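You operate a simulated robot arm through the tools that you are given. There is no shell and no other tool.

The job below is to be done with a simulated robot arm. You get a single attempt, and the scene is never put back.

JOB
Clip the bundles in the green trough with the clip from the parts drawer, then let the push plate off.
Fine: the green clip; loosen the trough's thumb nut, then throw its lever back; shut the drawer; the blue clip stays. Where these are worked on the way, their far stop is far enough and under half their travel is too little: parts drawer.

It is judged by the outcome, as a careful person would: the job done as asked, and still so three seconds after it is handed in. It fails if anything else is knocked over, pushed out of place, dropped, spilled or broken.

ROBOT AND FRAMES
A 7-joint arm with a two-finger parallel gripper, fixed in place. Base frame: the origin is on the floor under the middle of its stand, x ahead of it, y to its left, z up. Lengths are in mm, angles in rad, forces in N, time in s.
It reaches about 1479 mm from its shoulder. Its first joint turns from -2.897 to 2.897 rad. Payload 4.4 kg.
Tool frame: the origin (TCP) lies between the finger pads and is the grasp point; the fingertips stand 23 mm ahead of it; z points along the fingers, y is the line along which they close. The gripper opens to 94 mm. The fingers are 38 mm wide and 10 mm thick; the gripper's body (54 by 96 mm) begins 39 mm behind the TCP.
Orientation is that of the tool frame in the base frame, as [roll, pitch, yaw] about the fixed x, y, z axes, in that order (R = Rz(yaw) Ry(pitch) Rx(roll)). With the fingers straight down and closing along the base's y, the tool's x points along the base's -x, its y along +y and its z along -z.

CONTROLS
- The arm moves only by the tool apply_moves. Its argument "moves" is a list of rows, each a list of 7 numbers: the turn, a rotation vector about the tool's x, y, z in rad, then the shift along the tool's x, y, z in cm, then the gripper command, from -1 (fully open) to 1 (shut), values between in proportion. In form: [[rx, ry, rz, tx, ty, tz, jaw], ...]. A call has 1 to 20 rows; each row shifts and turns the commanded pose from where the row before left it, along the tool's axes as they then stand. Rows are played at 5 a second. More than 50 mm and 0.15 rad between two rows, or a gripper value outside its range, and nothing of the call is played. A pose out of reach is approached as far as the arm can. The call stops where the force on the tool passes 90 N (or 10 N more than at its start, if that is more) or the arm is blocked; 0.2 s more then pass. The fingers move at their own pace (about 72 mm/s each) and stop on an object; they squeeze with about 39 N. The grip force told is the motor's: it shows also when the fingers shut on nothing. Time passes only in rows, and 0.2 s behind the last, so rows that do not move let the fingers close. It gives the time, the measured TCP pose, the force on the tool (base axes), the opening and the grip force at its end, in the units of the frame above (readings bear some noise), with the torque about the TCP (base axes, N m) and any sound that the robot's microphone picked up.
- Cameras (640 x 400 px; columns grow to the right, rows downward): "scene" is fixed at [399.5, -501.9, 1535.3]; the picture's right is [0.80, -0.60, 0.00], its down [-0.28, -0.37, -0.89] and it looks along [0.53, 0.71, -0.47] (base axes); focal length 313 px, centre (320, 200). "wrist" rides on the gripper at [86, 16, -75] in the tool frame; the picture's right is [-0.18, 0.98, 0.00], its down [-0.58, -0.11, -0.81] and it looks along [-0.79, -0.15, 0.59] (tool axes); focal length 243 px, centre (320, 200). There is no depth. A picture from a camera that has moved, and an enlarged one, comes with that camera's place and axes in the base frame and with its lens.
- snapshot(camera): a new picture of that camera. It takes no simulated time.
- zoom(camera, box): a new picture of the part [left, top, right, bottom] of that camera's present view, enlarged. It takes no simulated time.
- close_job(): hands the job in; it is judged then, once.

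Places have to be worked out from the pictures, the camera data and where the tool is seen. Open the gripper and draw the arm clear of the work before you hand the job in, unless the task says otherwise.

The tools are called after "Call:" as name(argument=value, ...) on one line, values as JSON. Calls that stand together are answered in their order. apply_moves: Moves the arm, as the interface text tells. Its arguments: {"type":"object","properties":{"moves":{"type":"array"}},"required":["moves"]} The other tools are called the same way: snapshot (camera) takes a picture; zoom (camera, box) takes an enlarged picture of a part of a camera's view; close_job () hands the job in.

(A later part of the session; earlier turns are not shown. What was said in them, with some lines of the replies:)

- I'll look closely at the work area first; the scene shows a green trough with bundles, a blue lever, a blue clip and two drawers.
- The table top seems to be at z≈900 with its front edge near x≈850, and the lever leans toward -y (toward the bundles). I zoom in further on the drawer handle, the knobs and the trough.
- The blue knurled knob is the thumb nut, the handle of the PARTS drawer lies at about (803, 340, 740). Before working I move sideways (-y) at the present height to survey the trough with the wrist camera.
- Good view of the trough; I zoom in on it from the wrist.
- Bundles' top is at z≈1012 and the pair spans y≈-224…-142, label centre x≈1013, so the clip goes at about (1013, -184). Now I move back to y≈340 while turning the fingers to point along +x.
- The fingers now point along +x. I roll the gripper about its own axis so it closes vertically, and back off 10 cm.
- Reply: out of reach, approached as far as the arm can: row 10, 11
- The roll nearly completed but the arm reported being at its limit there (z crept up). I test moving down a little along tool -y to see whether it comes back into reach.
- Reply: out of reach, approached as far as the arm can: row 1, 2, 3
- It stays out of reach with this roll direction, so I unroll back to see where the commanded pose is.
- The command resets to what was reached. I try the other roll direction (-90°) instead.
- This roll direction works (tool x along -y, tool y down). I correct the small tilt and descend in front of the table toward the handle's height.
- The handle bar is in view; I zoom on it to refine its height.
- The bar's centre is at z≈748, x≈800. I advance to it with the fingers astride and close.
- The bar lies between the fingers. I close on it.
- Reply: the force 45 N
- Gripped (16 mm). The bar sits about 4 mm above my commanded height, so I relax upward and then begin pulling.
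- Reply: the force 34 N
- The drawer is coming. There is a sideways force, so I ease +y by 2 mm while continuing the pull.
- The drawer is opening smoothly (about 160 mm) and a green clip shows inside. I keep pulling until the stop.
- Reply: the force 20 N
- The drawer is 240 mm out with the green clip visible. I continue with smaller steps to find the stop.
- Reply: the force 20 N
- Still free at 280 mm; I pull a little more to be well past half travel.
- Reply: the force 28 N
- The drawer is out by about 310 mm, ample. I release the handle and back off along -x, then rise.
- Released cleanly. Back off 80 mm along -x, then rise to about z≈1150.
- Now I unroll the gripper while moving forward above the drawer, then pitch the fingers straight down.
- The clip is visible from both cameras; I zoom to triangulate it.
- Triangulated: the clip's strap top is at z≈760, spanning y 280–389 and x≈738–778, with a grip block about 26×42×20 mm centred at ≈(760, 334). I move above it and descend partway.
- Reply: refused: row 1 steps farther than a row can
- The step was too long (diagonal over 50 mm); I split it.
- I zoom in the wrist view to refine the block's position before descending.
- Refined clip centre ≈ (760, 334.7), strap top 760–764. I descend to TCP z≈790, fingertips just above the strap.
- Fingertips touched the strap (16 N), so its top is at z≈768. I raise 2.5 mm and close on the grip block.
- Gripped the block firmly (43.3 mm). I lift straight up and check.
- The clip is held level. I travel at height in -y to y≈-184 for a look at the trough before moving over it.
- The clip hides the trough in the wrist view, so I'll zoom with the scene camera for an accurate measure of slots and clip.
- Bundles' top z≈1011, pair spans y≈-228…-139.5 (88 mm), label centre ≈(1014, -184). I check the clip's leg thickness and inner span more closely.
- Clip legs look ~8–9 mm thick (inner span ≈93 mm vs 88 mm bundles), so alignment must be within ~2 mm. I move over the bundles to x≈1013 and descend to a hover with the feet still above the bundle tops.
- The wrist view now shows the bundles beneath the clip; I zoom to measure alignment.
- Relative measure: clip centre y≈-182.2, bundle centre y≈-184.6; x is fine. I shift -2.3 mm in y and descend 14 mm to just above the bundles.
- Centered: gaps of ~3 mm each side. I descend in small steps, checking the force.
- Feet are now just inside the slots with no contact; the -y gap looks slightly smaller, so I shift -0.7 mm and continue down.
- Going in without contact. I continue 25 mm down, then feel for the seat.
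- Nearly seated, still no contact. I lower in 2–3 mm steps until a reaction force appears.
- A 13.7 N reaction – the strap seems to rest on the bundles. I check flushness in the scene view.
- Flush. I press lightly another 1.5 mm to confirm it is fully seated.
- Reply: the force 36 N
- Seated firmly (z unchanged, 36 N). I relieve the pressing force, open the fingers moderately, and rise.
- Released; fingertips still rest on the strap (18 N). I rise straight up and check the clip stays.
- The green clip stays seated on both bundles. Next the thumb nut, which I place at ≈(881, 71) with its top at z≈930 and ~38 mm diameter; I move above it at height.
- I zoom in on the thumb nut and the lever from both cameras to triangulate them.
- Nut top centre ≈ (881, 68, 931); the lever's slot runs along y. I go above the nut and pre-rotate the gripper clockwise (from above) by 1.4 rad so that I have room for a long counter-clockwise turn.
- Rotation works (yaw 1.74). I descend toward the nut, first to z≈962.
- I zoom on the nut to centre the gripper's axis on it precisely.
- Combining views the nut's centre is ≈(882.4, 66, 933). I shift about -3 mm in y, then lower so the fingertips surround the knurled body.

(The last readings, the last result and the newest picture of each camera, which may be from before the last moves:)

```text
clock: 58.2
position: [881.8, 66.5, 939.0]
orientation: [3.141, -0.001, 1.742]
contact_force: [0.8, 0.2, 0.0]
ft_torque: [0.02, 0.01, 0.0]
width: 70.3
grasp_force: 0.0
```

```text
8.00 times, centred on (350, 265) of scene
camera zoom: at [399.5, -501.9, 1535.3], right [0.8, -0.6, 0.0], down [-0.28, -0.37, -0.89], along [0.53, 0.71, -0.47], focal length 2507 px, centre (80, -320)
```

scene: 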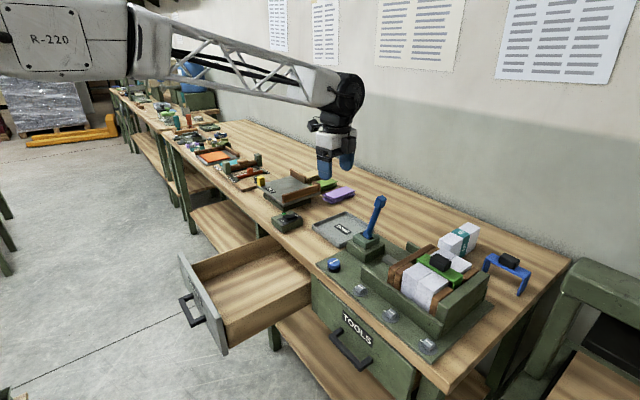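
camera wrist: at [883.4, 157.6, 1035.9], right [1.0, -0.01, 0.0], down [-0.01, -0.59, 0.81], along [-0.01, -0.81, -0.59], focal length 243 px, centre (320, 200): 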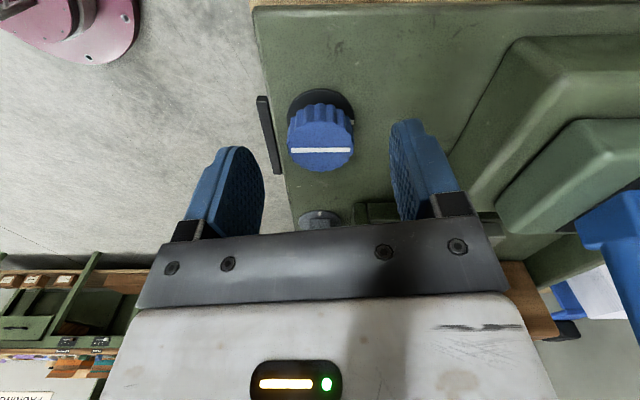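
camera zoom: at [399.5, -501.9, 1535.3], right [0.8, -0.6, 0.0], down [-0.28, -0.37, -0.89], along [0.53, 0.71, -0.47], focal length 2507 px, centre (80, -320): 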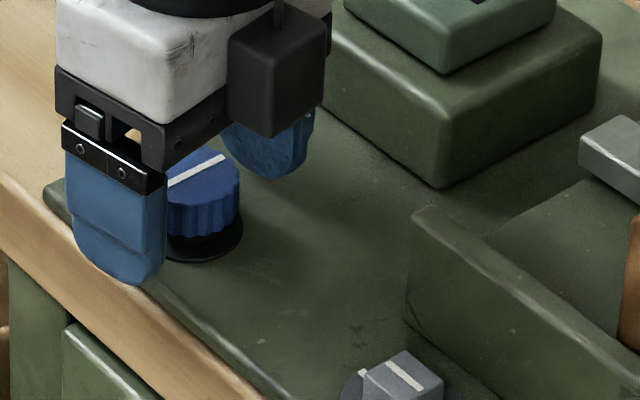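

Well centred. I close on the nut.

Call:
apply_moves(moves=[[0, 0, 0, 0, 0, 0, 1], [0, 0, 0, 0, 0, 0, 1], [0, 0, 0, 0, 0, 0, 1], [0, 0, 0, 0, 0, 0, 1]])

Call:
zoom(camera="wrist", box=[220, 70, 420, 240])

```text
clock: 59.2
position: [883.2, 66.9, 939.4]
orientation: [3.14, -0.002, 1.742]
contact_force: [41.9, 5.4, -12.2]
ft_torque: [-0.09, -0.27, -0.06]
width: 37.4
grasp_force: 45.0
```

```text
2.35 times, centred on (320, 155) of wrist
camera zoom: at [883.9, 154.1, 1014.3], right [1.0, -0.01, 0.0], down [-0.01, -0.59, 0.81], along [-0.01, -0.81, -0.59], focal length 571 px, centre (320, 306)
```

zoom: 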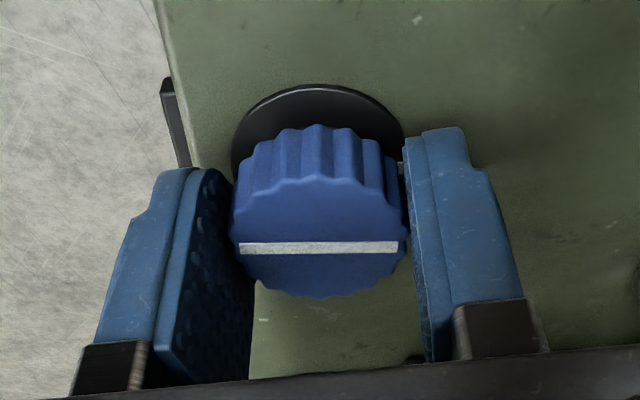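

Gripped at 37.4 mm, but with 42 N sideways: the nut's axis lies a few mm further +x. I ease the command by 3 mm toward +x.

Call:
apply_moves(moves=[[0, 0, 0, 0, 0.3, 0, 1], [0, 0, 0, 0, 0, 0, 1]])

```text
clock: 59.8
position: [882.2, 65.9, 939.8]
orientation: [-3.14, -0.002, 1.741]
contact_force: [-46.4, -8.2, 19.4]
ft_torque: [-0.71, 0.65, 0.13]
width: 37.4
grasp_force: 45.2
```

Overcorrected; half of it back.

Call:
apply_moves(moves=[[0, 0, 0, 0, -0.155, 0, 1], [0, 0, 0, 0, 0, 0, 1]])

```text
clock: 60.4
position: [881.9, 65.5, 938.7]
orientation: [3.14, -0.001, 1.743]
contact_force: [-27.5, -6.8, 12.2]
ft_torque: [0.48, 0.93, 0.13]
width: 37.3
grasp_force: 45.4
```

Call:
apply_moves(moves=[[0, 0, 0, 0, -0.1, 0, 1], [0, 0, 0, 0, 0, 0, 1]])

```text
clock: 61.0
position: [882.4, 66.6, 939.3]
orientation: [3.14, -0.003, 1.743]
contact_force: [5.9, -2.6, 1.5]
ft_torque: [0.54, 0.09, 0.06]
width: 37.3
grasp_force: 44.8
```

Forces are balanced now. I turn counter-clockwise (seen from above) in small steps and watch the torque.

Call:
apply_moves(moves=[[0, 0, -0.1, 0, 0, 0, 1], [0, 0, -0.1, 0, 0, 0, 1], [0, 0, -0.1, 0, 0, 0, 1], [0, 0, -0.1, 0, 0, 0, 1]])

Call:
zoom(camera="wrist", box=[220, 70, 420, 240])

```text
clock: 62.0
position: [883.2, 66.0, 939.3]
orientation: [3.138, 0.001, 2.143]
contact_force: [46.0, 9.9, -5.2]
ft_torque: [0.63, 0.21, -0.08]
width: 37.2
grasp_force: 45.0
```

```text
2.35 times, centred on (320, 155) of wrist
camera zoom: at [850.0, 147.9, 1014.1], right [0.93, 0.38, 0.0], down [0.22, -0.55, 0.81], along [0.31, -0.75, -0.59], focal length 571 px, centre (320, 306)
```

zoom: 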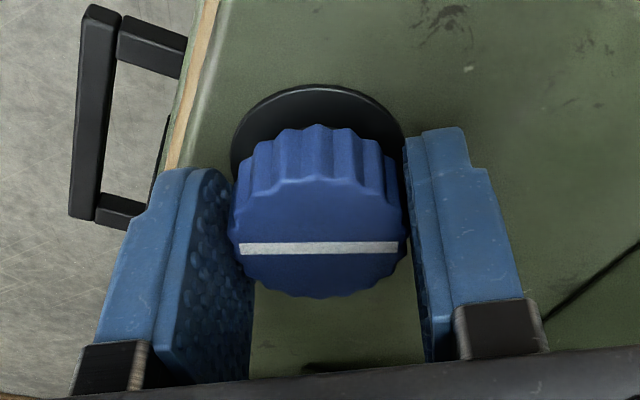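

The nut turns with the gripper. I correct the lateral load (+x ≈1.8 mm) and keep turning.

Call:
apply_moves(moves=[[0, 0, 0, -0.1, 0.15, 0, 1], [0, 0, -0.1, 0, 0, 0, 1], [0, 0, -0.1, 0, 0, 0, 1], [0, 0, -0.1, 0, 0, 0, 1], [0, 0, -0.1, 0, 0, 0, 1]])

```text
clock: 63.2
position: [884.5, 67.0, 939.8]
orientation: [3.138, -0.001, 2.544]
contact_force: [-3.6, 31.6, 14.2]
ft_torque: [0.72, 0.78, -0.04]
width: 37.4
grasp_force: 45.2
```

Call:
apply_moves(moves=[[0, 0, 0, 0.07, 0.1, 0, 1], [0, 0, -0.1, 0, 0, 0, 1], [0, 0, -0.1, 0, 0, 0, 1], [0, 0, -0.1, 0, 0, 0, 1], [0, 0, -0.1, 0, 0, 0, 1]])

Call:
zoom(camera="wrist", box=[220, 70, 420, 240])

```text
clock: 64.4
position: [883.3, 68.0, 940.4]
orientation: [3.14, 0.002, 2.945]
contact_force: [-3.8, 24.4, 12.8]
ft_torque: [0.3, 1.26, -0.02]
width: 37.4
grasp_force: 44.1
```

```text
2.35 times, centred on (320, 155) of wrist
camera zoom: at [802.5, 100.3, 1014.0], right [0.37, 0.93, 0.0], down [0.55, -0.22, 0.81], along [0.75, -0.3, -0.59], focal length 571 px, centre (320, 306)
```

zoom: 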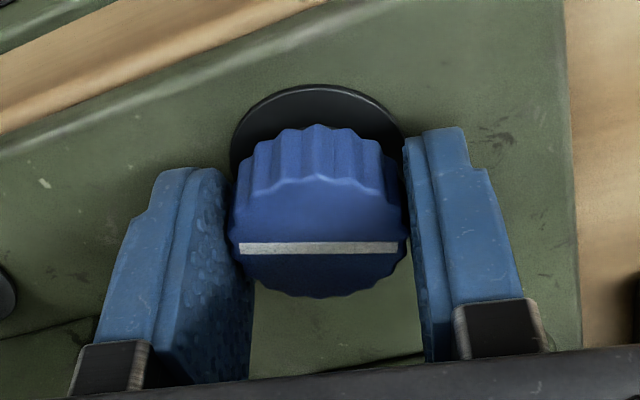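

1.2 rad turned, no stop yet, torque tiny. I continue.

Call:
apply_moves(moves=[[0, 0, 0, 0.02, 0.1, 0, 1], [0, 0, -0.1, 0, 0, 0, 1], [0, 0, -0.1, 0, 0, 0, 1], [0, 0, -0.1, 0, 0, 0, 1], [0, 0, -0.1, 0, 0, 0, 1], [0, 0, -0.1, 0, 0, 0, 1]])

Call:
zoom(camera="wrist", box=[220, 70, 420, 240])

```text
clock: 65.8
position: [883.8, 68.7, 939.2]
orientation: [-3.142, -0.001, -2.839]
contact_force: [-0.7, 12.6, 7.6]
ft_torque: [-0.13, 0.0, -0.72]
width: 37.6
grasp_force: 44.7
```

```text
2.35 times, centred on (320, 155) of wrist
camera zoom: at [796.2, 57.7, 1013.5], right [-0.12, 0.99, 0.0], down [0.59, 0.07, 0.81], along [0.8, 0.1, -0.59], focal length 571 px, centre (320, 306)
```

zoom: 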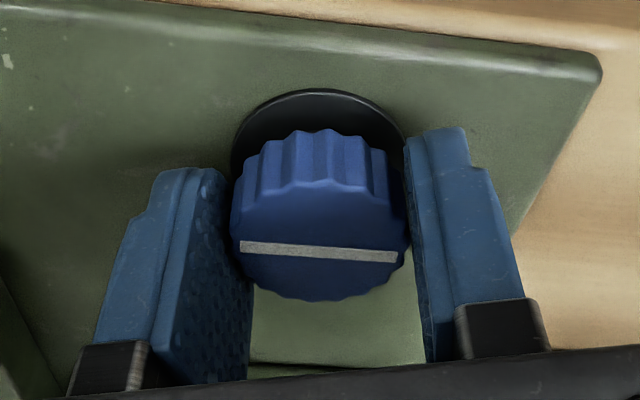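

The torque rose to 0.72 N·m and the mark slipped relative to the fingers: the nut has reached its stop at about a quarter turn. I release and lift to inspect.

Call:
apply_moves(moves=[[0, 0, 0, 0, 0, 0, -0.5], [0, 0, 0, 0, 0, 0, -0.5], [0, 0, 0, 0, 0, 0, -0.5], [0, 0, 0, 0, 0, -2, -0.5], [0, 0, 0, 0, 0, -4, -0.5], [0, 0, 0, 0, 0, -4, -0.5], [0, 0, 0, 0, 0, -4, -0.5], [0, 0, 0, 0, 0, -4, -0.5]])

Call:
snapshot(camera="wrist")

Call:
zoom(camera="scene", box=[310, 190, 420, 290])

```text
clock: 67.6
position: [884.6, 67.6, 1118.7]
orientation: [3.139, -0.001, -2.842]
contact_force: [0.4, -0.7, -1.6]
ft_torque: [0.0, -0.03, -0.01]
width: 70.2
grasp_force: 0.2
```

```text
taken
camera wrist: at [796.2, 57.0, 1192.7], right [-0.12, 0.99, 0.0], down [0.59, 0.07, 0.81], along [0.8, 0.09, -0.59], focal length 243 px, centre (320, 200)
```

wrist: 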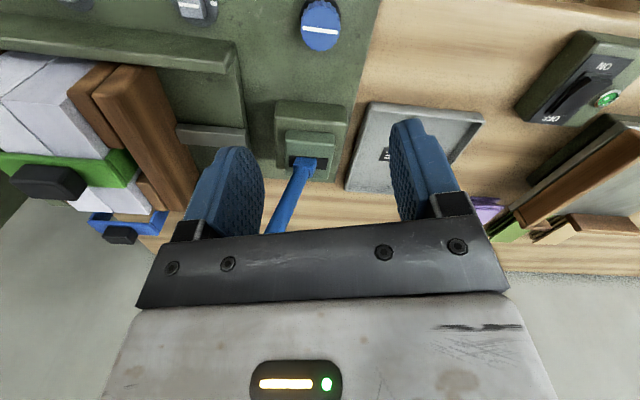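

```text
4.00 times, centred on (365, 240) of scene
camera zoom: at [399.5, -501.9, 1535.3], right [0.8, -0.6, 0.0], down [-0.28, -0.37, -0.89], along [0.53, 0.71, -0.47], focal length 1254 px, centre (140, 40)
```

zoom: 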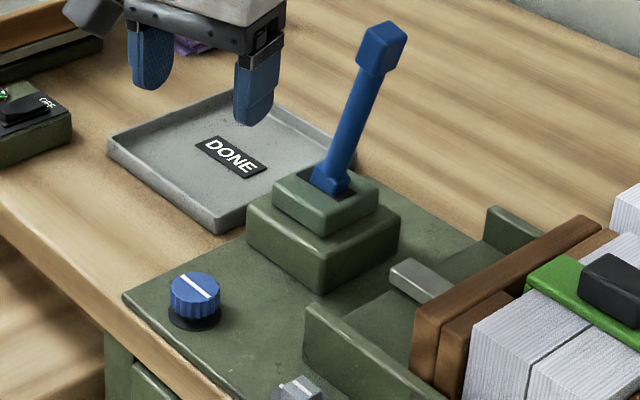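

The nut's mark has turned a quarter turn counter-clockwise to its stop. Now for the lever: its head is at ≈(1014, 27, 1108), leaning to -y; I close the fingers, rise, square up the yaw, and move to its -y side at height.

Call:
apply_moves(moves=[[0, 0, 0, 0, 0, -4, 1], [0, 0, 0, 0, 0, -4, 1], [0, 0, 0, 0, 0, -4, 1], [0, 0, 0.15, 0, 0, 0, 1], [0, 0, 0.149, 0, 0, 0, 1], [0, 0, 0, -3.24, -2.07, 0, 1], [0, 0, 0, -3.24, -2.07, 0, 1], [0, 0, 0, -3.24, -2.07, 0, 1], [0, 0, 0, -3.24, -2.07, 0, 1]])

Call:
snapshot(camera="wrist")

Call:
snapshot(camera="scene")

```text
clock: 69.6
position: [1014.7, -15.0, 1241.4]
orientation: [3.14, 0.0, -3.139]
contact_force: [0.3, 0.0, 0.3]
ft_torque: [0.03, -0.02, 0.01]
width: 0.0
grasp_force: 39.2
```

```text
taken
camera wrist: at [927.6, 1.0, 1314.7], right [0.18, 0.98, 0.0], down [0.58, -0.11, 0.81], along [0.79, -0.15, -0.59], focal length 243 px, centre (320, 200)
```

wrist: 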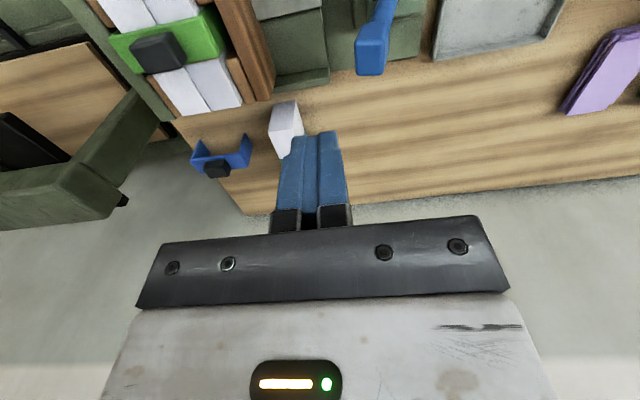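

```text
taken
```

scene: 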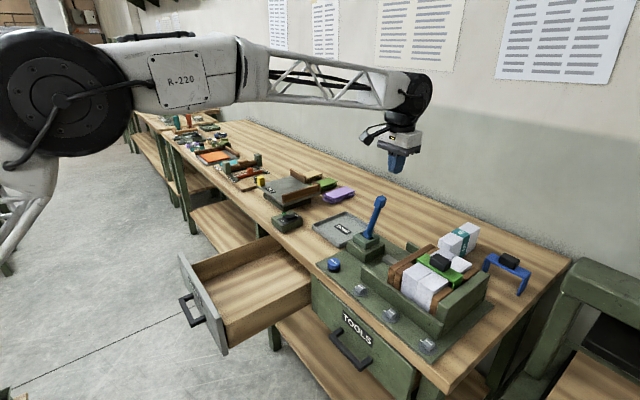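

I zoom to refine the lever head's position before descending beside it.

Call:
zoom(camera="wrist", box=[300, 0, 460, 120])

Call:
zoom(camera="scene", box=[345, 170, 405, 280])

```text
3.33 times, centred on (380, 60) of wrist
camera zoom: at [927.6, 1.0, 1314.7], right [0.18, 0.98, 0.0], down [0.58, -0.11, 0.81], along [0.79, -0.15, -0.59], focal length 809 px, centre (120, 667)
```

zoom: 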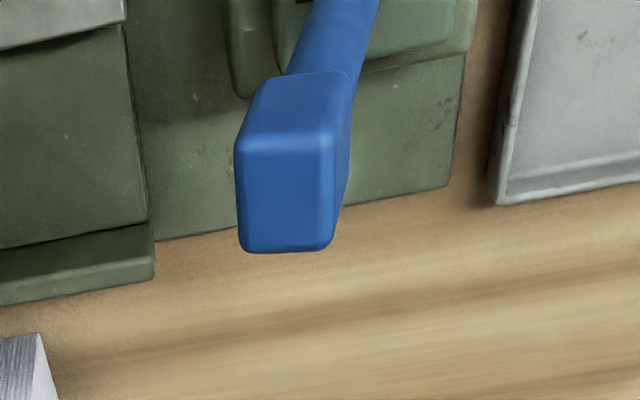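

```text
3.64 times, centred on (375, 225) of scene
camera zoom: at [399.5, -501.9, 1535.3], right [0.8, -0.6, 0.0], down [-0.28, -0.37, -0.89], along [0.53, 0.71, -0.47], focal length 1140 px, centre (120, 109)
```

zoom: 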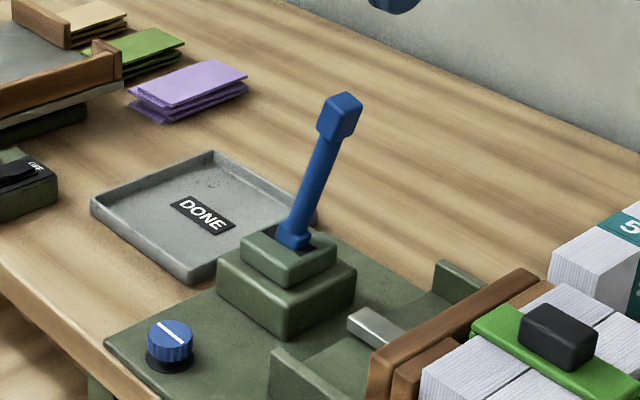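

Lever head spans x 1006–1029, y 12–34, top z≈1120. I descend on its -y side to TCP z≈1105 (fingers 16 mm clear).

Call:
apply_moves(moves=[[0, 0, 0, -0.3, 0, 3.4, 1], [0, 0, 0, 0, 0, 3.4, 1], [0, 0, 0, 0, 0, 3.4, 1], [0, 0, 0, 0, 0, 3.4, 1]])

Call:
zoom(camera="scene", box=[335, 150, 435, 280])

Call:
snapshot(camera="wrist")

```text
clock: 70.6
position: [1016.9, -13.1, 1104.8]
orientation: [3.139, 0.001, -3.14]
contact_force: [-0.2, -0.3, -0.4]
ft_torque: [-0.02, -0.06, 0.0]
width: 0.0
grasp_force: 38.6
```

```text
3.08 times, centred on (385, 215) of scene
camera zoom: at [399.5, -501.9, 1535.3], right [0.8, -0.6, 0.0], down [-0.28, -0.37, -0.89], along [0.53, 0.71, -0.47], focal length 964 px, centre (120, 154)
```

zoom: 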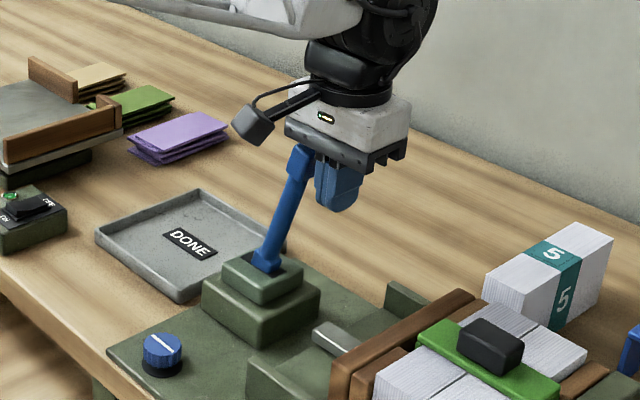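

```text
taken
camera wrist: at [929.9, 1.9, 1178.6], right [0.18, 0.98, 0.0], down [0.58, -0.11, 0.81], along [0.79, -0.15, -0.59], focal length 243 px, centre (320, 200)
```

wrist: 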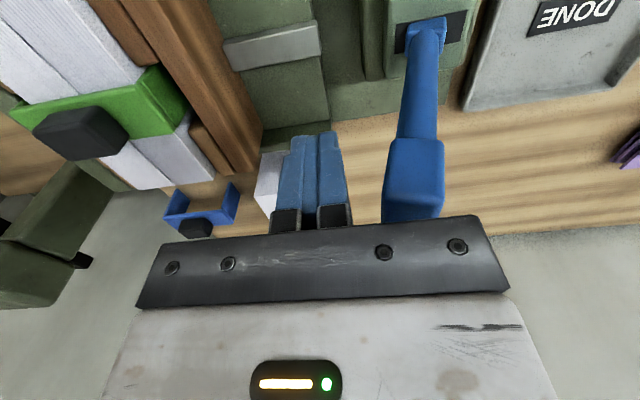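

Fingers stand beside the head. I push toward +y in 1 cm rows, watching the force.

Call:
apply_moves(moves=[[0, 0, 0, 0, 1, 0, 1], [0, 0, 0, 0, 1, 0, 1], [0, 0, 0, 0, 0.5, 0, 1]])

Call:
snapshot(camera="wrist")

```text
clock: 71.4
position: [1017.7, 11.1, 1104.4]
orientation: [3.139, -0.001, 3.141]
contact_force: [-0.3, -1.4, -0.1]
ft_torque: [0.05, 0.0, 0.01]
width: 0.0
grasp_force: 39.5
```

```text
taken
camera wrist: at [930.0, 26.7, 1177.8], right [0.18, 0.98, 0.0], down [0.58, -0.11, 0.81], along [0.79, -0.15, -0.59], focal length 243 px, centre (320, 200)
```

wrist: 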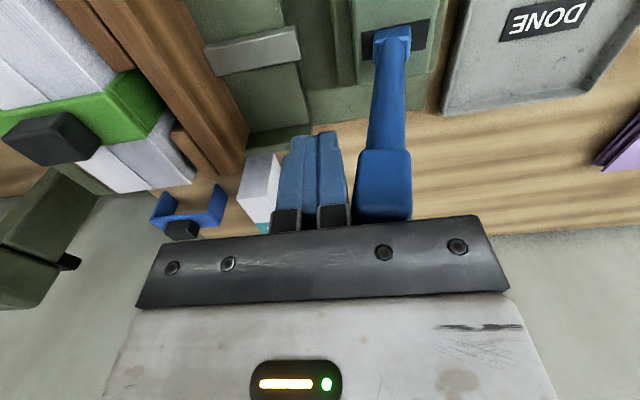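

Little force so far; the fingers are at the head. I continue pushing.

Call:
apply_moves(moves=[[0, 0, 0, 0, 0.7, 0, 1], [0, 0, 0, 0, 0.7, 0, 1], [0, 0, 0, 0, 0.7, 0, 1]])

Call:
snapshot(camera="wrist")

Call:
zoom(camera="scene", box=[335, 150, 435, 280])

```text
clock: 72.2
position: [1015.8, 30.8, 1103.0]
orientation: [3.14, 0.001, -3.14]
contact_force: [0.5, -1.7, 0.9]
ft_torque: [0.05, 0.0, -0.05]
width: 0.1
grasp_force: 38.6
```

```text
taken
camera wrist: at [929.9, 46.9, 1177.9], right [0.18, 0.98, 0.0], down [0.58, -0.11, 0.81], along [0.79, -0.15, -0.59], focal length 243 px, centre (320, 200)
```

wrist: 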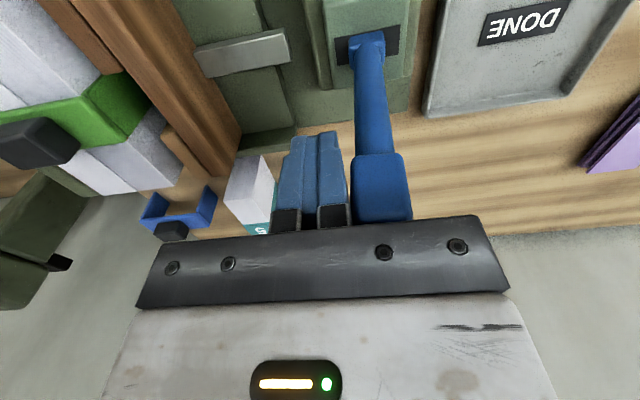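

```text
3.08 times, centred on (385, 215) of scene
camera zoom: at [399.5, -501.9, 1535.3], right [0.8, -0.6, 0.0], down [-0.28, -0.37, -0.89], along [0.53, 0.71, -0.47], focal length 964 px, centre (120, 154)
```

zoom: 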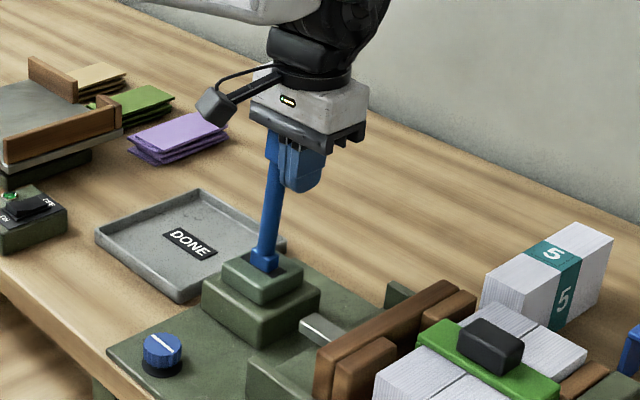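

The lever is moving freely and the push plate is backing off. I continue to the far stop.

Call:
apply_moves(moves=[[0, 0, 0, 0, 0.8, 0, 1], [0, 0, 0, 0, 0.8, 0, 1], [0, 0, 0, 0, 0.8, 0, 1]])

Call:
snapshot(camera="wrist")

Call:
zoom(camera="scene", box=[335, 150, 435, 280])

```text
clock: 73.0
position: [1017.1, 54.9, 1104.7]
orientation: [3.14, -0.001, -3.14]
contact_force: [-0.6, -2.4, 0.2]
ft_torque: [-0.02, 0.0, -0.01]
width: 0.0
grasp_force: 38.6
```

```text
taken
camera wrist: at [930.4, 70.8, 1178.1], right [0.18, 0.98, 0.0], down [0.58, -0.11, 0.81], along [0.79, -0.15, -0.59], focal length 243 px, centre (320, 200)
```

wrist: 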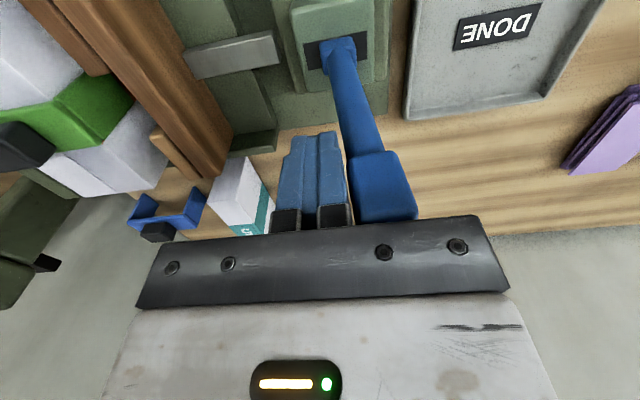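

```text
3.08 times, centred on (385, 215) of scene
camera zoom: at [399.5, -501.9, 1535.3], right [0.8, -0.6, 0.0], down [-0.28, -0.37, -0.89], along [0.53, 0.71, -0.47], focal length 964 px, centre (120, 154)
```

zoom: 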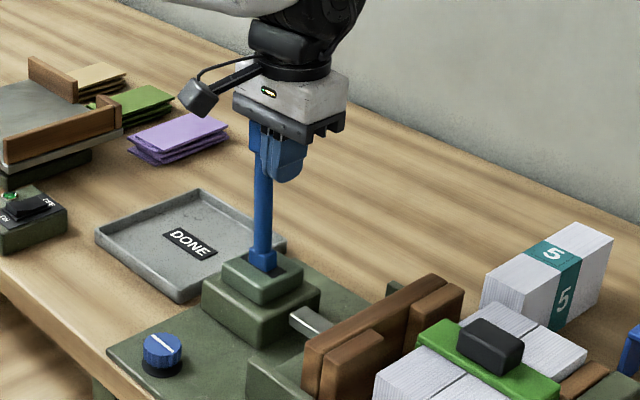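

Call:
apply_moves(moves=[[0, 0, 0, 0, 0.7, 0, 1], [0, 0, 0, 0, 0.7, 0, 1], [0, 0, 0, 0, 0.5, 0, 1]])

Call:
apply_moves(moves=[[0, 0, 0, 0, 0.4, 0, 1], [0, 0, 0, 0, 0.4, 0, 1]])

Call:
snapshot(camera="wrist")

Call:
zoom(camera="scene", box=[335, 150, 435, 280])

```text
clock: 73.8
position: [1016.9, 73.6, 1104.0]
orientation: [3.141, 0.0, -3.14]
contact_force: [0.0, -1.1, 0.7]
ft_torque: [-0.02, 0.0, 0.0]
width: 0.1
grasp_force: 39.7
```

```text
clock: 74.4
position: [1017.0, 81.8, 1103.2]
orientation: [3.14, -0.002, -3.139]
contact_force: [0.3, -1.0, -0.4]
ft_torque: [-0.08, 0.03, 0.01]
width: 0.0
grasp_force: 39.0
```

```text
taken
camera wrist: at [930.2, 97.9, 1177.9], right [0.18, 0.98, 0.0], down [0.58, -0.11, 0.81], along [0.79, -0.15, -0.59], focal length 243 px, centre (320, 200)
```

wrist: 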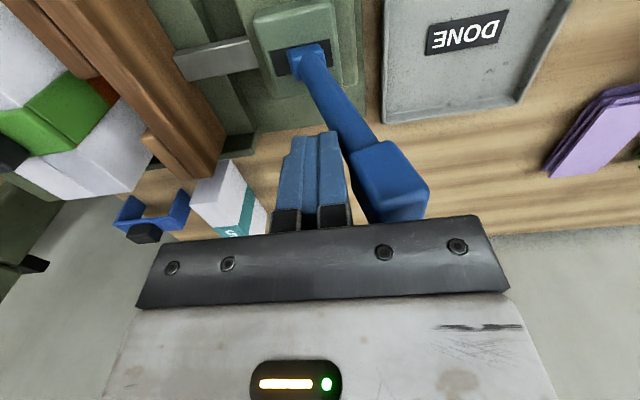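

```text
3.08 times, centred on (385, 215) of scene
camera zoom: at [399.5, -501.9, 1535.3], right [0.8, -0.6, 0.0], down [-0.28, -0.37, -0.89], along [0.53, 0.71, -0.47], focal length 964 px, centre (120, 154)
```

zoom: 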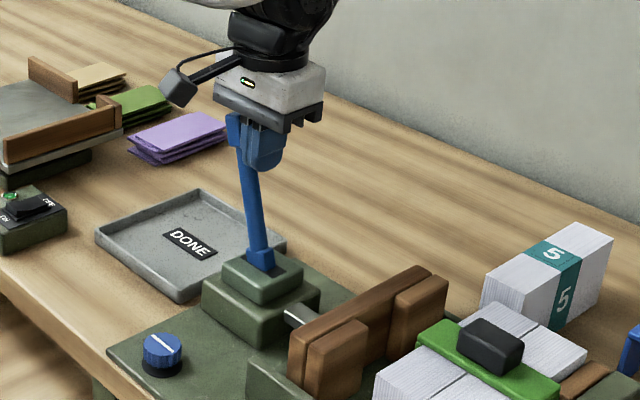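

No stop yet; the lever leans to +y about 16°. I keep pushing gently.

Call:
apply_moves(moves=[[0, 0, 0, 0, 0.5, 0, 1], [0, 0, 0, 0, 0.5, 0, 1], [0, 0, 0, 0, 0.4, 0, 1]])

Call:
apply_moves(moves=[[0, 0, 0, 0, 0.4, 0, 1], [0, 0, 0, 0, 0.4, 0, 1]])

Call:
zoom(camera="scene", box=[335, 150, 435, 280])

```text
clock: 75.2
position: [1016.4, 97.4, 1103.9]
orientation: [3.141, 0.001, -3.138]
contact_force: [0.0, -1.2, -1.1]
ft_torque: [-0.03, 0.02, 0.02]
width: 0.0
grasp_force: 39.0
```

```text
clock: 75.8
position: [1016.9, 103.2, 1103.1]
orientation: [3.141, -0.001, -3.141]
contact_force: [-3.2, -25.8, -0.6]
ft_torque: [-0.6, 0.08, 0.08]
width: 0.0
grasp_force: 39.1
```

```text
3.08 times, centred on (385, 215) of scene
camera zoom: at [399.5, -501.9, 1535.3], right [0.8, -0.6, 0.0], down [-0.28, -0.37, -0.89], along [0.53, 0.71, -0.47], focal length 964 px, centre (120, 154)
```

zoom: 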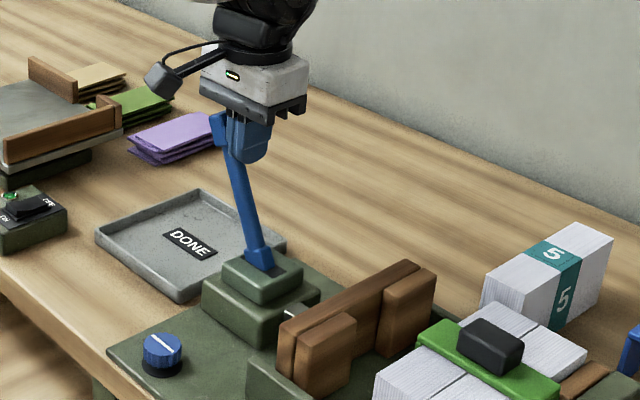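

A 26 N reaction: the stop. One more 2 mm to confirm.

Call:
apply_moves(moves=[[0, 0, 0, 0, 0.2, 0, 1], [0, 0, 0, 0, 0, 0, 1]])

```text
clock: 76.4
position: [1017.4, 103.2, 1104.0]
orientation: [3.14, 0.001, 3.141]
contact_force: [-0.7, -67.2, 2.9]
ft_torque: [-1.53, 0.04, 0.09]
width: 0.0
grasp_force: 39.6
```

Stop confirmed (67 N with no motion). I back away -y and rise to see whether the lever and plate stay.

Call:
apply_moves(moves=[[0, 0, 0, 0, -1, 0, 1], [0, 0, 0, 0, -1.5, 0, 1], [0, 0, 0, 0, 0, -4, 1], [0, 0, 0, 0, 0, -4, 1], [0, 0, 0, 0, 0, -4, 1], [0, 0, 0, 4, 0, -1, 1], [0, 0, 0, 4, 0, 0, 1], [0, 0, 0, 4, 0, 0, 1], [0, 0, 0, 4, 0, 0, 1], [0, 0, 0, 4, 0, 0, 1], [0, 0, 0, 4, 0, 0, 1], [0, 0, 0, 4, 0, 0, 1]])

Call:
snapshot(camera="scene")

Call:
zoom(camera="scene", box=[310, 180, 500, 320])

Call:
snapshot(camera="wrist")

```text
clock: 79.0
position: [736.6, 81.5, 1233.3]
orientation: [3.14, -0.001, -3.139]
contact_force: [-0.5, -0.4, -0.4]
ft_torque: [0.03, 0.0, 0.01]
width: 0.0
grasp_force: 39.2
```

```text
taken
```

scene: 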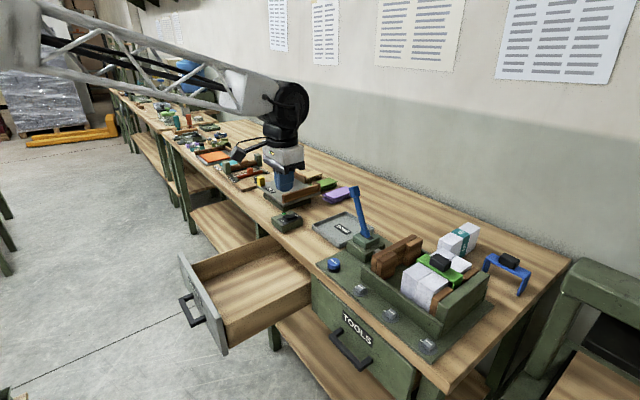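

```text
2.86 times, centred on (405, 250) of scene
camera zoom: at [399.5, -501.9, 1535.3], right [0.8, -0.6, 0.0], down [-0.28, -0.37, -0.89], along [0.53, 0.71, -0.47], focal length 895 px, centre (77, 57)
```

zoom: 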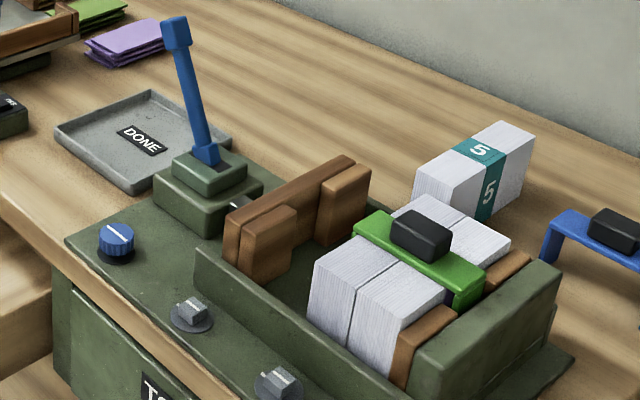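

```text
taken
camera wrist: at [650.1, 96.9, 1308.1], right [0.18, 0.98, 0.0], down [0.58, -0.11, 0.81], along [0.79, -0.15, -0.59], focal length 243 px, centre (320, 200)
```

wrist: 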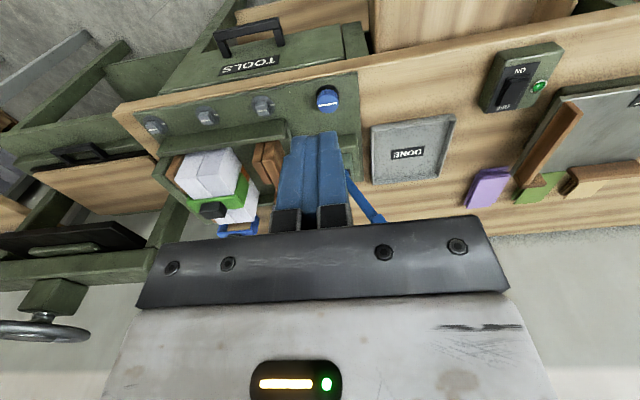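

Everything holds: plate fully back, bundles clipped, lever at its far stop, nut loosened. Now I shut the drawer: I return to above it, then reorient to grip the handle again.

Call:
apply_moves(moves=[[0, 0, 0, 1.21, 3.74, 1.21, -1], [0, 0, 0, 1.21, 3.74, 1.21, -1], [0, 0, 0, 1.21, 3.74, 1.21, -1], [0, 0, 0, 1.21, 3.74, 1.21, -1], [0, 0, 0, 1.21, 3.74, 1.21, -1], [0, 0, 0, 1.21, 3.74, 1.21, -1], [0, 0, 0, 1.21, 3.74, 1.21, -1]])

Call:
apply_moves(moves=[[0, -0.1428, 0, 0, 0, 0, -1], [0, -0.1428, 0, 0, 0, 0, -1], [0, -0.1428, 0, 0, 0, 0, -1], [0, -0.1428, 0, 0, 0, 0, -1], [0, -0.1428, 0, 0, 0, 0, -1], [0, -0.1428, 0, 0, 0, 0, -1], [0, -0.1428, 0, 0, 0, 0, -1], [0, -0.1428, 0, 0, 0, 0, -1], [0, -0.1428, 0, 0, 0, 0, -1], [0, -0.1428, 0, 0, 0, 0, -1], [0, -0.1428, 0, 0, 0, 0, -1]])

Call:
apply_moves(moves=[[0, 0, -0.1428, 0, 0, -2.2, -1], [0, 0, -0.1428, 0, 0, -2.2, -1], [0, 0, -0.1428, 0, 0, -2.2, -1], [0, 0, -0.1428, 0, 0, -2.2, -1], [0, 0, -0.1428, 0, 0, -2.2, -1], [0, 0, -0.1428, 0, 0, -2.2, -1], [0, 0, -0.1428, 0, 0, -2.2, -1], [0, 0, -0.1428, 0, 0, -2.2, -1], [0, 0, -0.1428, 0, 0, -2.2, -1], [0, 0, -0.1428, 0, 0, -2.2, -1], [0, 0, -0.1428, 0, 0, -2.2, -1]])

Call:
snapshot(camera="scene")

```text
clock: 80.6
position: [651.6, 343.7, 1151.2]
orientation: [3.141, 0.0, -3.139]
contact_force: [0.1, 0.2, 0.3]
ft_torque: [-0.01, -0.05, 0.01]
width: 93.8
grasp_force: 0.1
```

```text
clock: 83.0
position: [650.6, 342.9, 1150.7]
orientation: [0.711, 1.567, 0.714]
contact_force: [0.5, -0.1, 0.0]
ft_torque: [0.0, -0.02, -0.01]
width: 94.1
grasp_force: 0.0
```

```text
clock: 85.4
position: [410.1, 342.7, 1148.8]
orientation: [-1.571, 0.001, -1.569]
contact_force: [-0.1, 0.0, -0.6]
ft_torque: [0.0, -0.04, 0.0]
width: 94.1
grasp_force: 0.2
```

```text
taken
```

scene: 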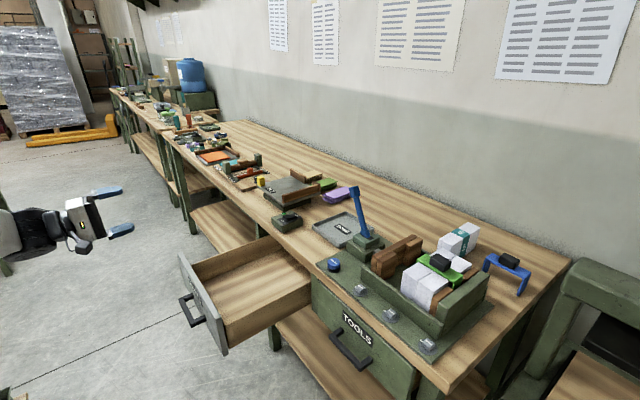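

Pose as when I released the handle. I descend to the handle's height (z≈749).

Call:
apply_moves(moves=[[0, 0, 0, 0, 4, 0, -1], [0, 0, 0, 0, 4, 0, -1], [0, 0, 0, 0, 4, 0, -1], [0, 0, 0, 0, 4, 0, -1], [0, 0, 0, 0, 4, 0, -1], [0, 0, 0, 0, 4, 0, -1], [0, 0, 0, 0, 4, 0, -1], [0, 0, 0, 0, 4, 0, -1], [0, 0, 0, 0, 4, 0, -1], [0, 0, 0, 0, 3.95, 0, -1]])

Call:
zoom(camera="scene", box=[120, 220, 320, 370])

Call:
snapshot(camera="wrist")

```text
clock: 87.6
position: [408.2, 342.6, 749.5]
orientation: [-1.57, 0.003, -1.569]
contact_force: [0.1, 0.4, 0.6]
ft_torque: [-0.01, -0.02, 0.02]
width: 94.2
grasp_force: 0.1
```

```text
2.67 times, centred on (220, 295) of scene
camera zoom: at [399.5, -501.9, 1535.3], right [0.8, -0.6, 0.0], down [-0.28, -0.37, -0.89], along [0.53, 0.71, -0.47], focal length 836 px, centre (587, -53)
```

zoom: 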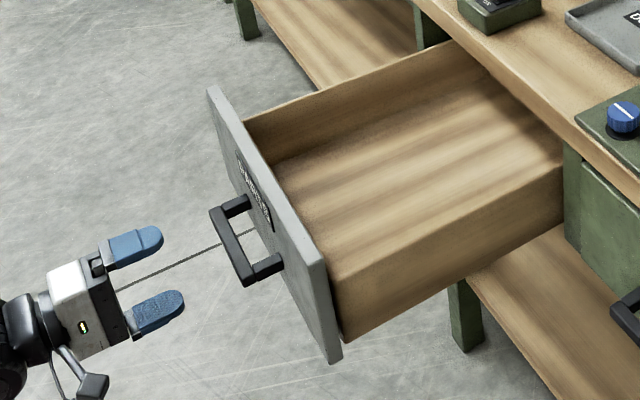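

```text
taken
camera wrist: at [334.6, 255.8, 732.7], right [0.0, 0.19, -0.98], down [-0.81, 0.58, 0.11], along [0.59, 0.79, 0.15], focal length 243 px, centre (320, 200)
```

wrist: 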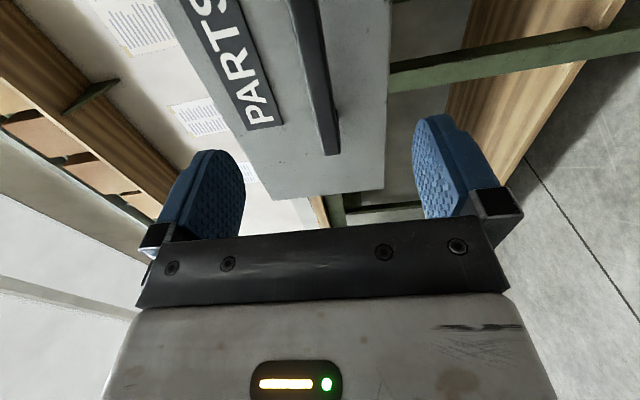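

The handle lies straight ahead, unmoved. I advance 81 mm astride it and close.

Call:
apply_moves(moves=[[0, 0, 0, 0, 0, 4, -1], [0, 0, 0, 0, 0, 4.1, -1], [0, 0, 0, 0, 0, 0, 1], [0, 0, 0, 0, 0, 0, 1], [0, 0, 0, 0, 0, 0, 1], [0, 0, 0, 0, 0, 0, 1], [0, 0, 0, 0, 0, 0, 1]])

Call:
zoom(camera="scene", box=[120, 220, 320, 370])

```text
clock: 89.2
position: [489.1, 343.4, 750.2]
orientation: [-1.568, 0.003, -1.568]
contact_force: [0.4, -8.2, 18.5]
ft_torque: [-1.76, -0.06, 0.01]
width: 16.0
grasp_force: 45.5
```

```text
2.67 times, centred on (220, 295) of scene
camera zoom: at [399.5, -501.9, 1535.3], right [0.8, -0.6, 0.0], down [-0.28, -0.37, -0.89], along [0.53, 0.71, -0.47], focal length 836 px, centre (587, -53)
```

zoom: 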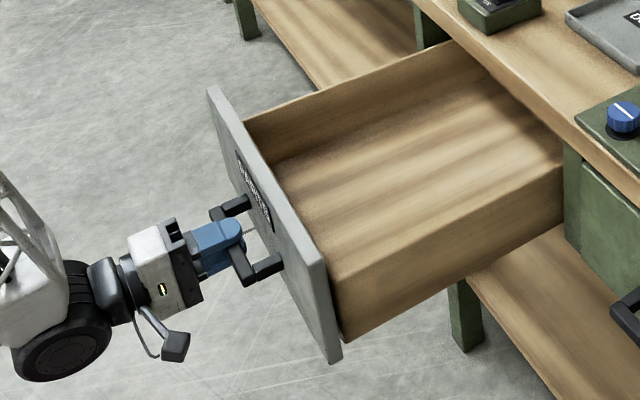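

Gripped again. I push the drawer in along +x.

Call:
apply_moves(moves=[[0, 0, 0, 0, -0.1, 2, 1], [0, 0, 0, 0, 0, 2.5, 1], [0, 0, 0, 0, 0, 2.5, 1], [0, 0, 0, 0, 0, 2.5, 1], [0, 0, 0, 0, 0, 2.5, 1], [0, 0, 0, 0, 0, 2.5, 1], [0, 0, 0, 0, 0, 2.5, 1], [0, 0, 0, 0, 0, 2.5, 1], [0, 0, 0, 0, 0, 2.5, 1], [0, 0, 0, 0, 0, 2.5, 1]])

Call:
zoom(camera="scene", box=[180, 220, 340, 340])

```text
clock: 91.4
position: [736.3, 343.8, 751.3]
orientation: [-1.574, 0.001, -1.573]
contact_force: [-0.3, -5.7, -10.4]
ft_torque: [-1.46, -0.06, -0.39]
width: 16.3
grasp_force: 45.3
```

```text
3.33 times, centred on (260, 280) of scene
camera zoom: at [399.5, -501.9, 1535.3], right [0.8, -0.6, 0.0], down [-0.28, -0.37, -0.89], along [0.53, 0.71, -0.47], focal length 1045 px, centre (520, -67)
```

zoom: 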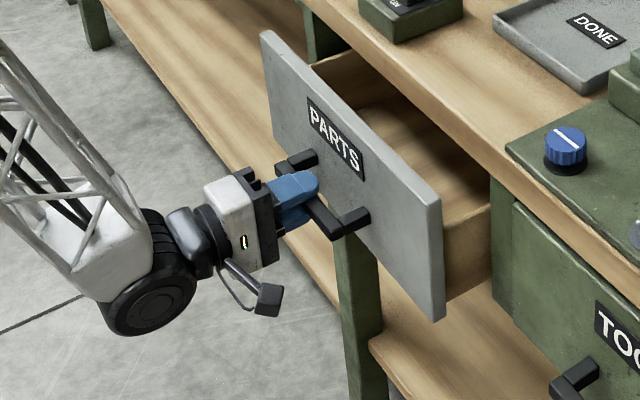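

The drawer is ~65 mm from closed. I continue to x≈795, then small steps to the stop.

Call:
apply_moves(moves=[[0, 0, 0, 0, 0, 2, 1], [0, 0, 0, 0, 0, 2, 1], [0, 0, 0, 0, 0, 1.6, 1]])

Call:
apply_moves(moves=[[0, 0, 0, 0, 0, 0.4, 1], [0, 0, 0, 0, 0, 0.3, 1], [0, 0, 0, 0, 0, 0.2, 1]])

Call:
zoom(camera="scene", box=[220, 220, 340, 320])

```text
clock: 92.2
position: [791.6, 342.2, 750.9]
orientation: [-1.571, 0.001, -1.567]
contact_force: [-0.8, -10.7, -18.7]
ft_torque: [-1.28, -0.02, -0.58]
width: 15.7
grasp_force: 45.3
```

```text
clock: 93.0
position: [799.1, 343.4, 749.5]
orientation: [-1.572, 0.003, -1.569]
contact_force: [-0.2, -16.8, -23.4]
ft_torque: [-1.32, 0.1, -0.54]
width: 15.8
grasp_force: 45.1
```

```text
4.00 times, centred on (280, 270) of scene
camera zoom: at [399.5, -501.9, 1535.3], right [0.8, -0.6, 0.0], down [-0.28, -0.37, -0.89], along [0.53, 0.71, -0.47], focal length 1254 px, centre (480, -80)
```

zoom: 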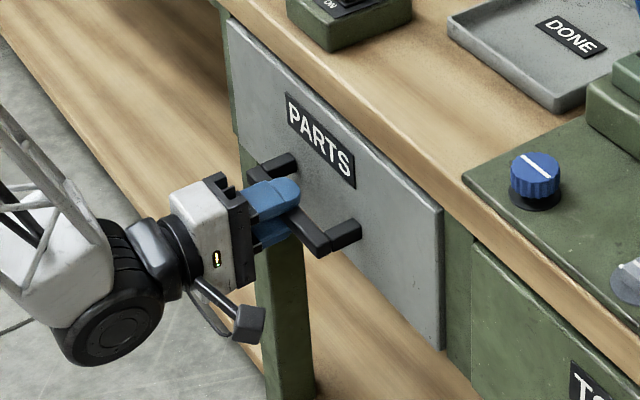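

Nearly shut with no stop force yet; a few more millimetres until it resists.

Call:
apply_moves(moves=[[0, 0, 0, 0, 0, 0.2, 1], [0, 0, 0, 0, 0, 0.2, 1], [0, 0, 0, 0, 0, 0, 1]])

Call:
apply_moves(moves=[[0, 0, 0, 0, 0, 0.2, 1], [0, 0, 0, 0, 0, 0, 1]])

```text
clock: 93.8
position: [802.1, 344.5, 750.1]
orientation: [-1.571, 0.002, -1.568]
contact_force: [-37.7, -3.4, -19.4]
ft_torque: [-1.28, 0.14, -0.03]
width: 16.0
grasp_force: 44.3
```

```text
clock: 94.4
position: [806.2, 344.3, 749.7]
orientation: [-1.571, 0.002, -1.567]
contact_force: [-35.7, 11.6, -29.7]
ft_torque: [-1.18, 0.19, 0.12]
width: 15.8
grasp_force: 45.3
```

The drawer is at its stop (38 N, then the fingers merely slip on the bar). I relieve, release and back away.

Call:
apply_moves(moves=[[0, 0, 0, 0, 0.2, -0.2, 1], [0, 0, 0, 0, 0, 0, -1], [0, 0, 0, 0, 0, 0, -1], [0, 0, 0, 0, 0, 0, -1], [0, 0, 0, 0, 0, 0, -1]])

Call:
zoom(camera="scene", box=[220, 220, 340, 320])

```text
clock: 95.6
position: [804.2, 343.9, 748.4]
orientation: [-1.571, -0.001, -1.571]
contact_force: [-0.2, 0.2, 0.3]
ft_torque: [-0.03, 0.0, 0.01]
width: 94.1
grasp_force: 0.0
```

```text
4.00 times, centred on (280, 270) of scene
camera zoom: at [399.5, -501.9, 1535.3], right [0.8, -0.6, 0.0], down [-0.28, -0.37, -0.89], along [0.53, 0.71, -0.47], focal length 1254 px, centre (480, -80)
```

zoom: 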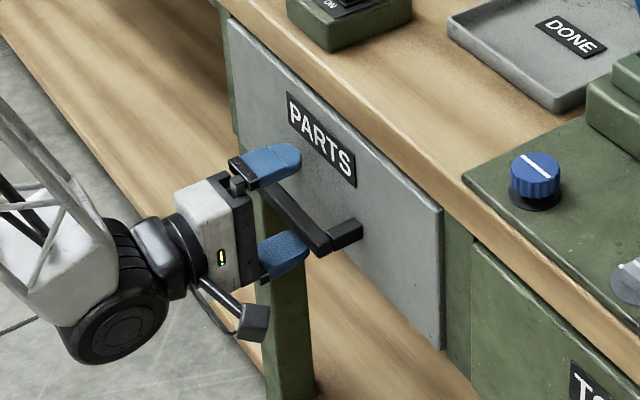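

Released; I back straight out along -x and rise clear.

Call:
apply_moves(moves=[[0, 0, 0, 0, 0, -3, -1], [0, 0, 0, 0, 0, -4, -1], [0, 0, 0, 0, 0, -4, -1], [0, 0, 0, 0, 0, -4, -1], [0, 0, 0, 0, -4, -1, -1], [0, 0, 0, 0, -4, -1, -1], [0, 0, 0, 0, -4, -1, -1], [0, 0, 0, 0, -4, 0, -1], [0, 0, 0, 0, -4, 0, -1], [0, 0, 0, 0, -4, 0, -1], [0, 0, 0, 0, -4, 0, -1], [0, 0, 0, 0, -4, 0, -1]])

Call:
snapshot(camera="scene")

Call:
zoom(camera="scene", box=[250, 220, 330, 300])

Call:
zoom(camera="scene", box=[310, 180, 500, 320])

Call:
zoom(camera="scene", box=[400, 220, 540, 320])

```text
clock: 98.2
position: [624.5, 344.0, 1067.7]
orientation: [-1.572, 0.003, -1.568]
contact_force: [0.3, -0.1, 0.3]
ft_torque: [0.01, -0.04, 0.03]
width: 93.8
grasp_force: 0.1
```

```text
taken
```

scene: 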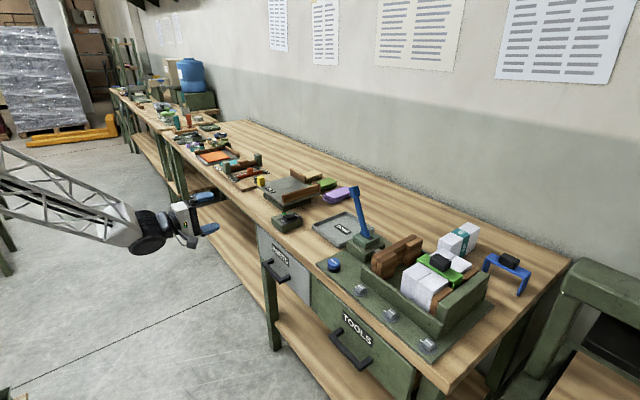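

```text
5.00 times, centred on (290, 260) of scene
camera zoom: at [399.5, -501.9, 1535.3], right [0.8, -0.6, 0.0], down [-0.28, -0.37, -0.89], along [0.53, 0.71, -0.47], focal length 1567 px, centre (470, -100)
```

zoom: 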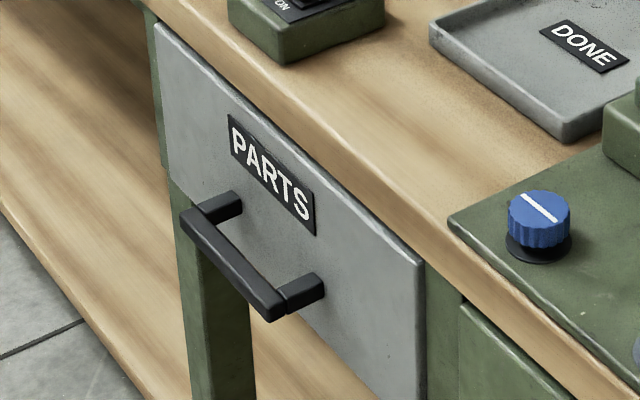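

```text
2.86 times, centred on (405, 250) of scene
camera zoom: at [399.5, -501.9, 1535.3], right [0.8, -0.6, 0.0], down [-0.28, -0.37, -0.89], along [0.53, 0.71, -0.47], focal length 895 px, centre (77, 57)
```

zoom: 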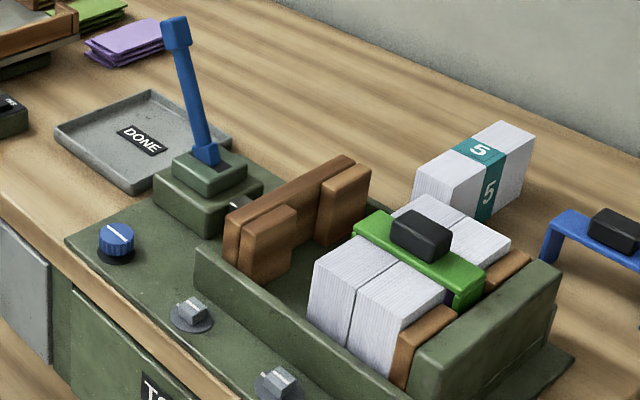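

```text
4.00 times, centred on (470, 270) of scene
camera zoom: at [399.5, -501.9, 1535.3], right [0.8, -0.6, 0.0], down [-0.28, -0.37, -0.89], along [0.53, 0.71, -0.47], focal length 1254 px, centre (-280, -80)
```

zoom: 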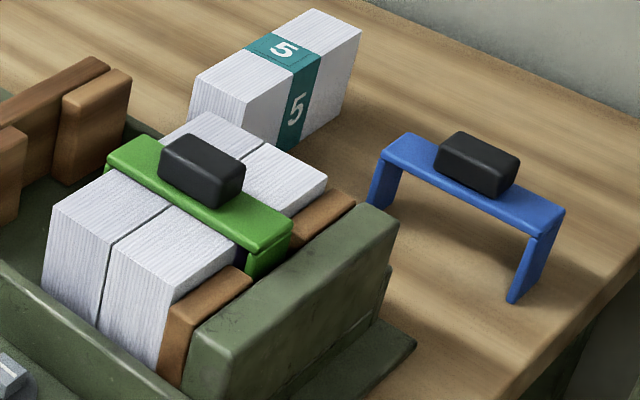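

All is as asked: the drawer face is back exactly at its starting place, the green clip sits over both bundles, the nut is loosened, the lever is at its far stop with the plate off. The blue clip and loose bundle are unmoved, and the open gripper is clear, so I hand in the job.

Call:
close_job()

```text
The job is handed in.
```

The bundles in the green trough are clipped with the green clip from the parts drawer, and the push plate is off. I've handed the job in, but no verdict has come back yet.

- **Clip:** the green clip sits flush on top of both bundles, with a leg in the slot on each side.
- **Thumb nut:** I turned it a quarter turn counter-clockwise until it stopped.
- **Lever:** I threw it back to its far stop. It stayed there, and the push plate drew fully away from the bundles.
- **Parts drawer:** I opened it about 310 mm to take the clip, without meeting its far stop. I then shut it; in the last picture the front is back where it started.
- **Everything else:** the blue clip and the loose bundle marked 5 look unmoved in the last pictures. The gripper is open and the arm is clear of the table.
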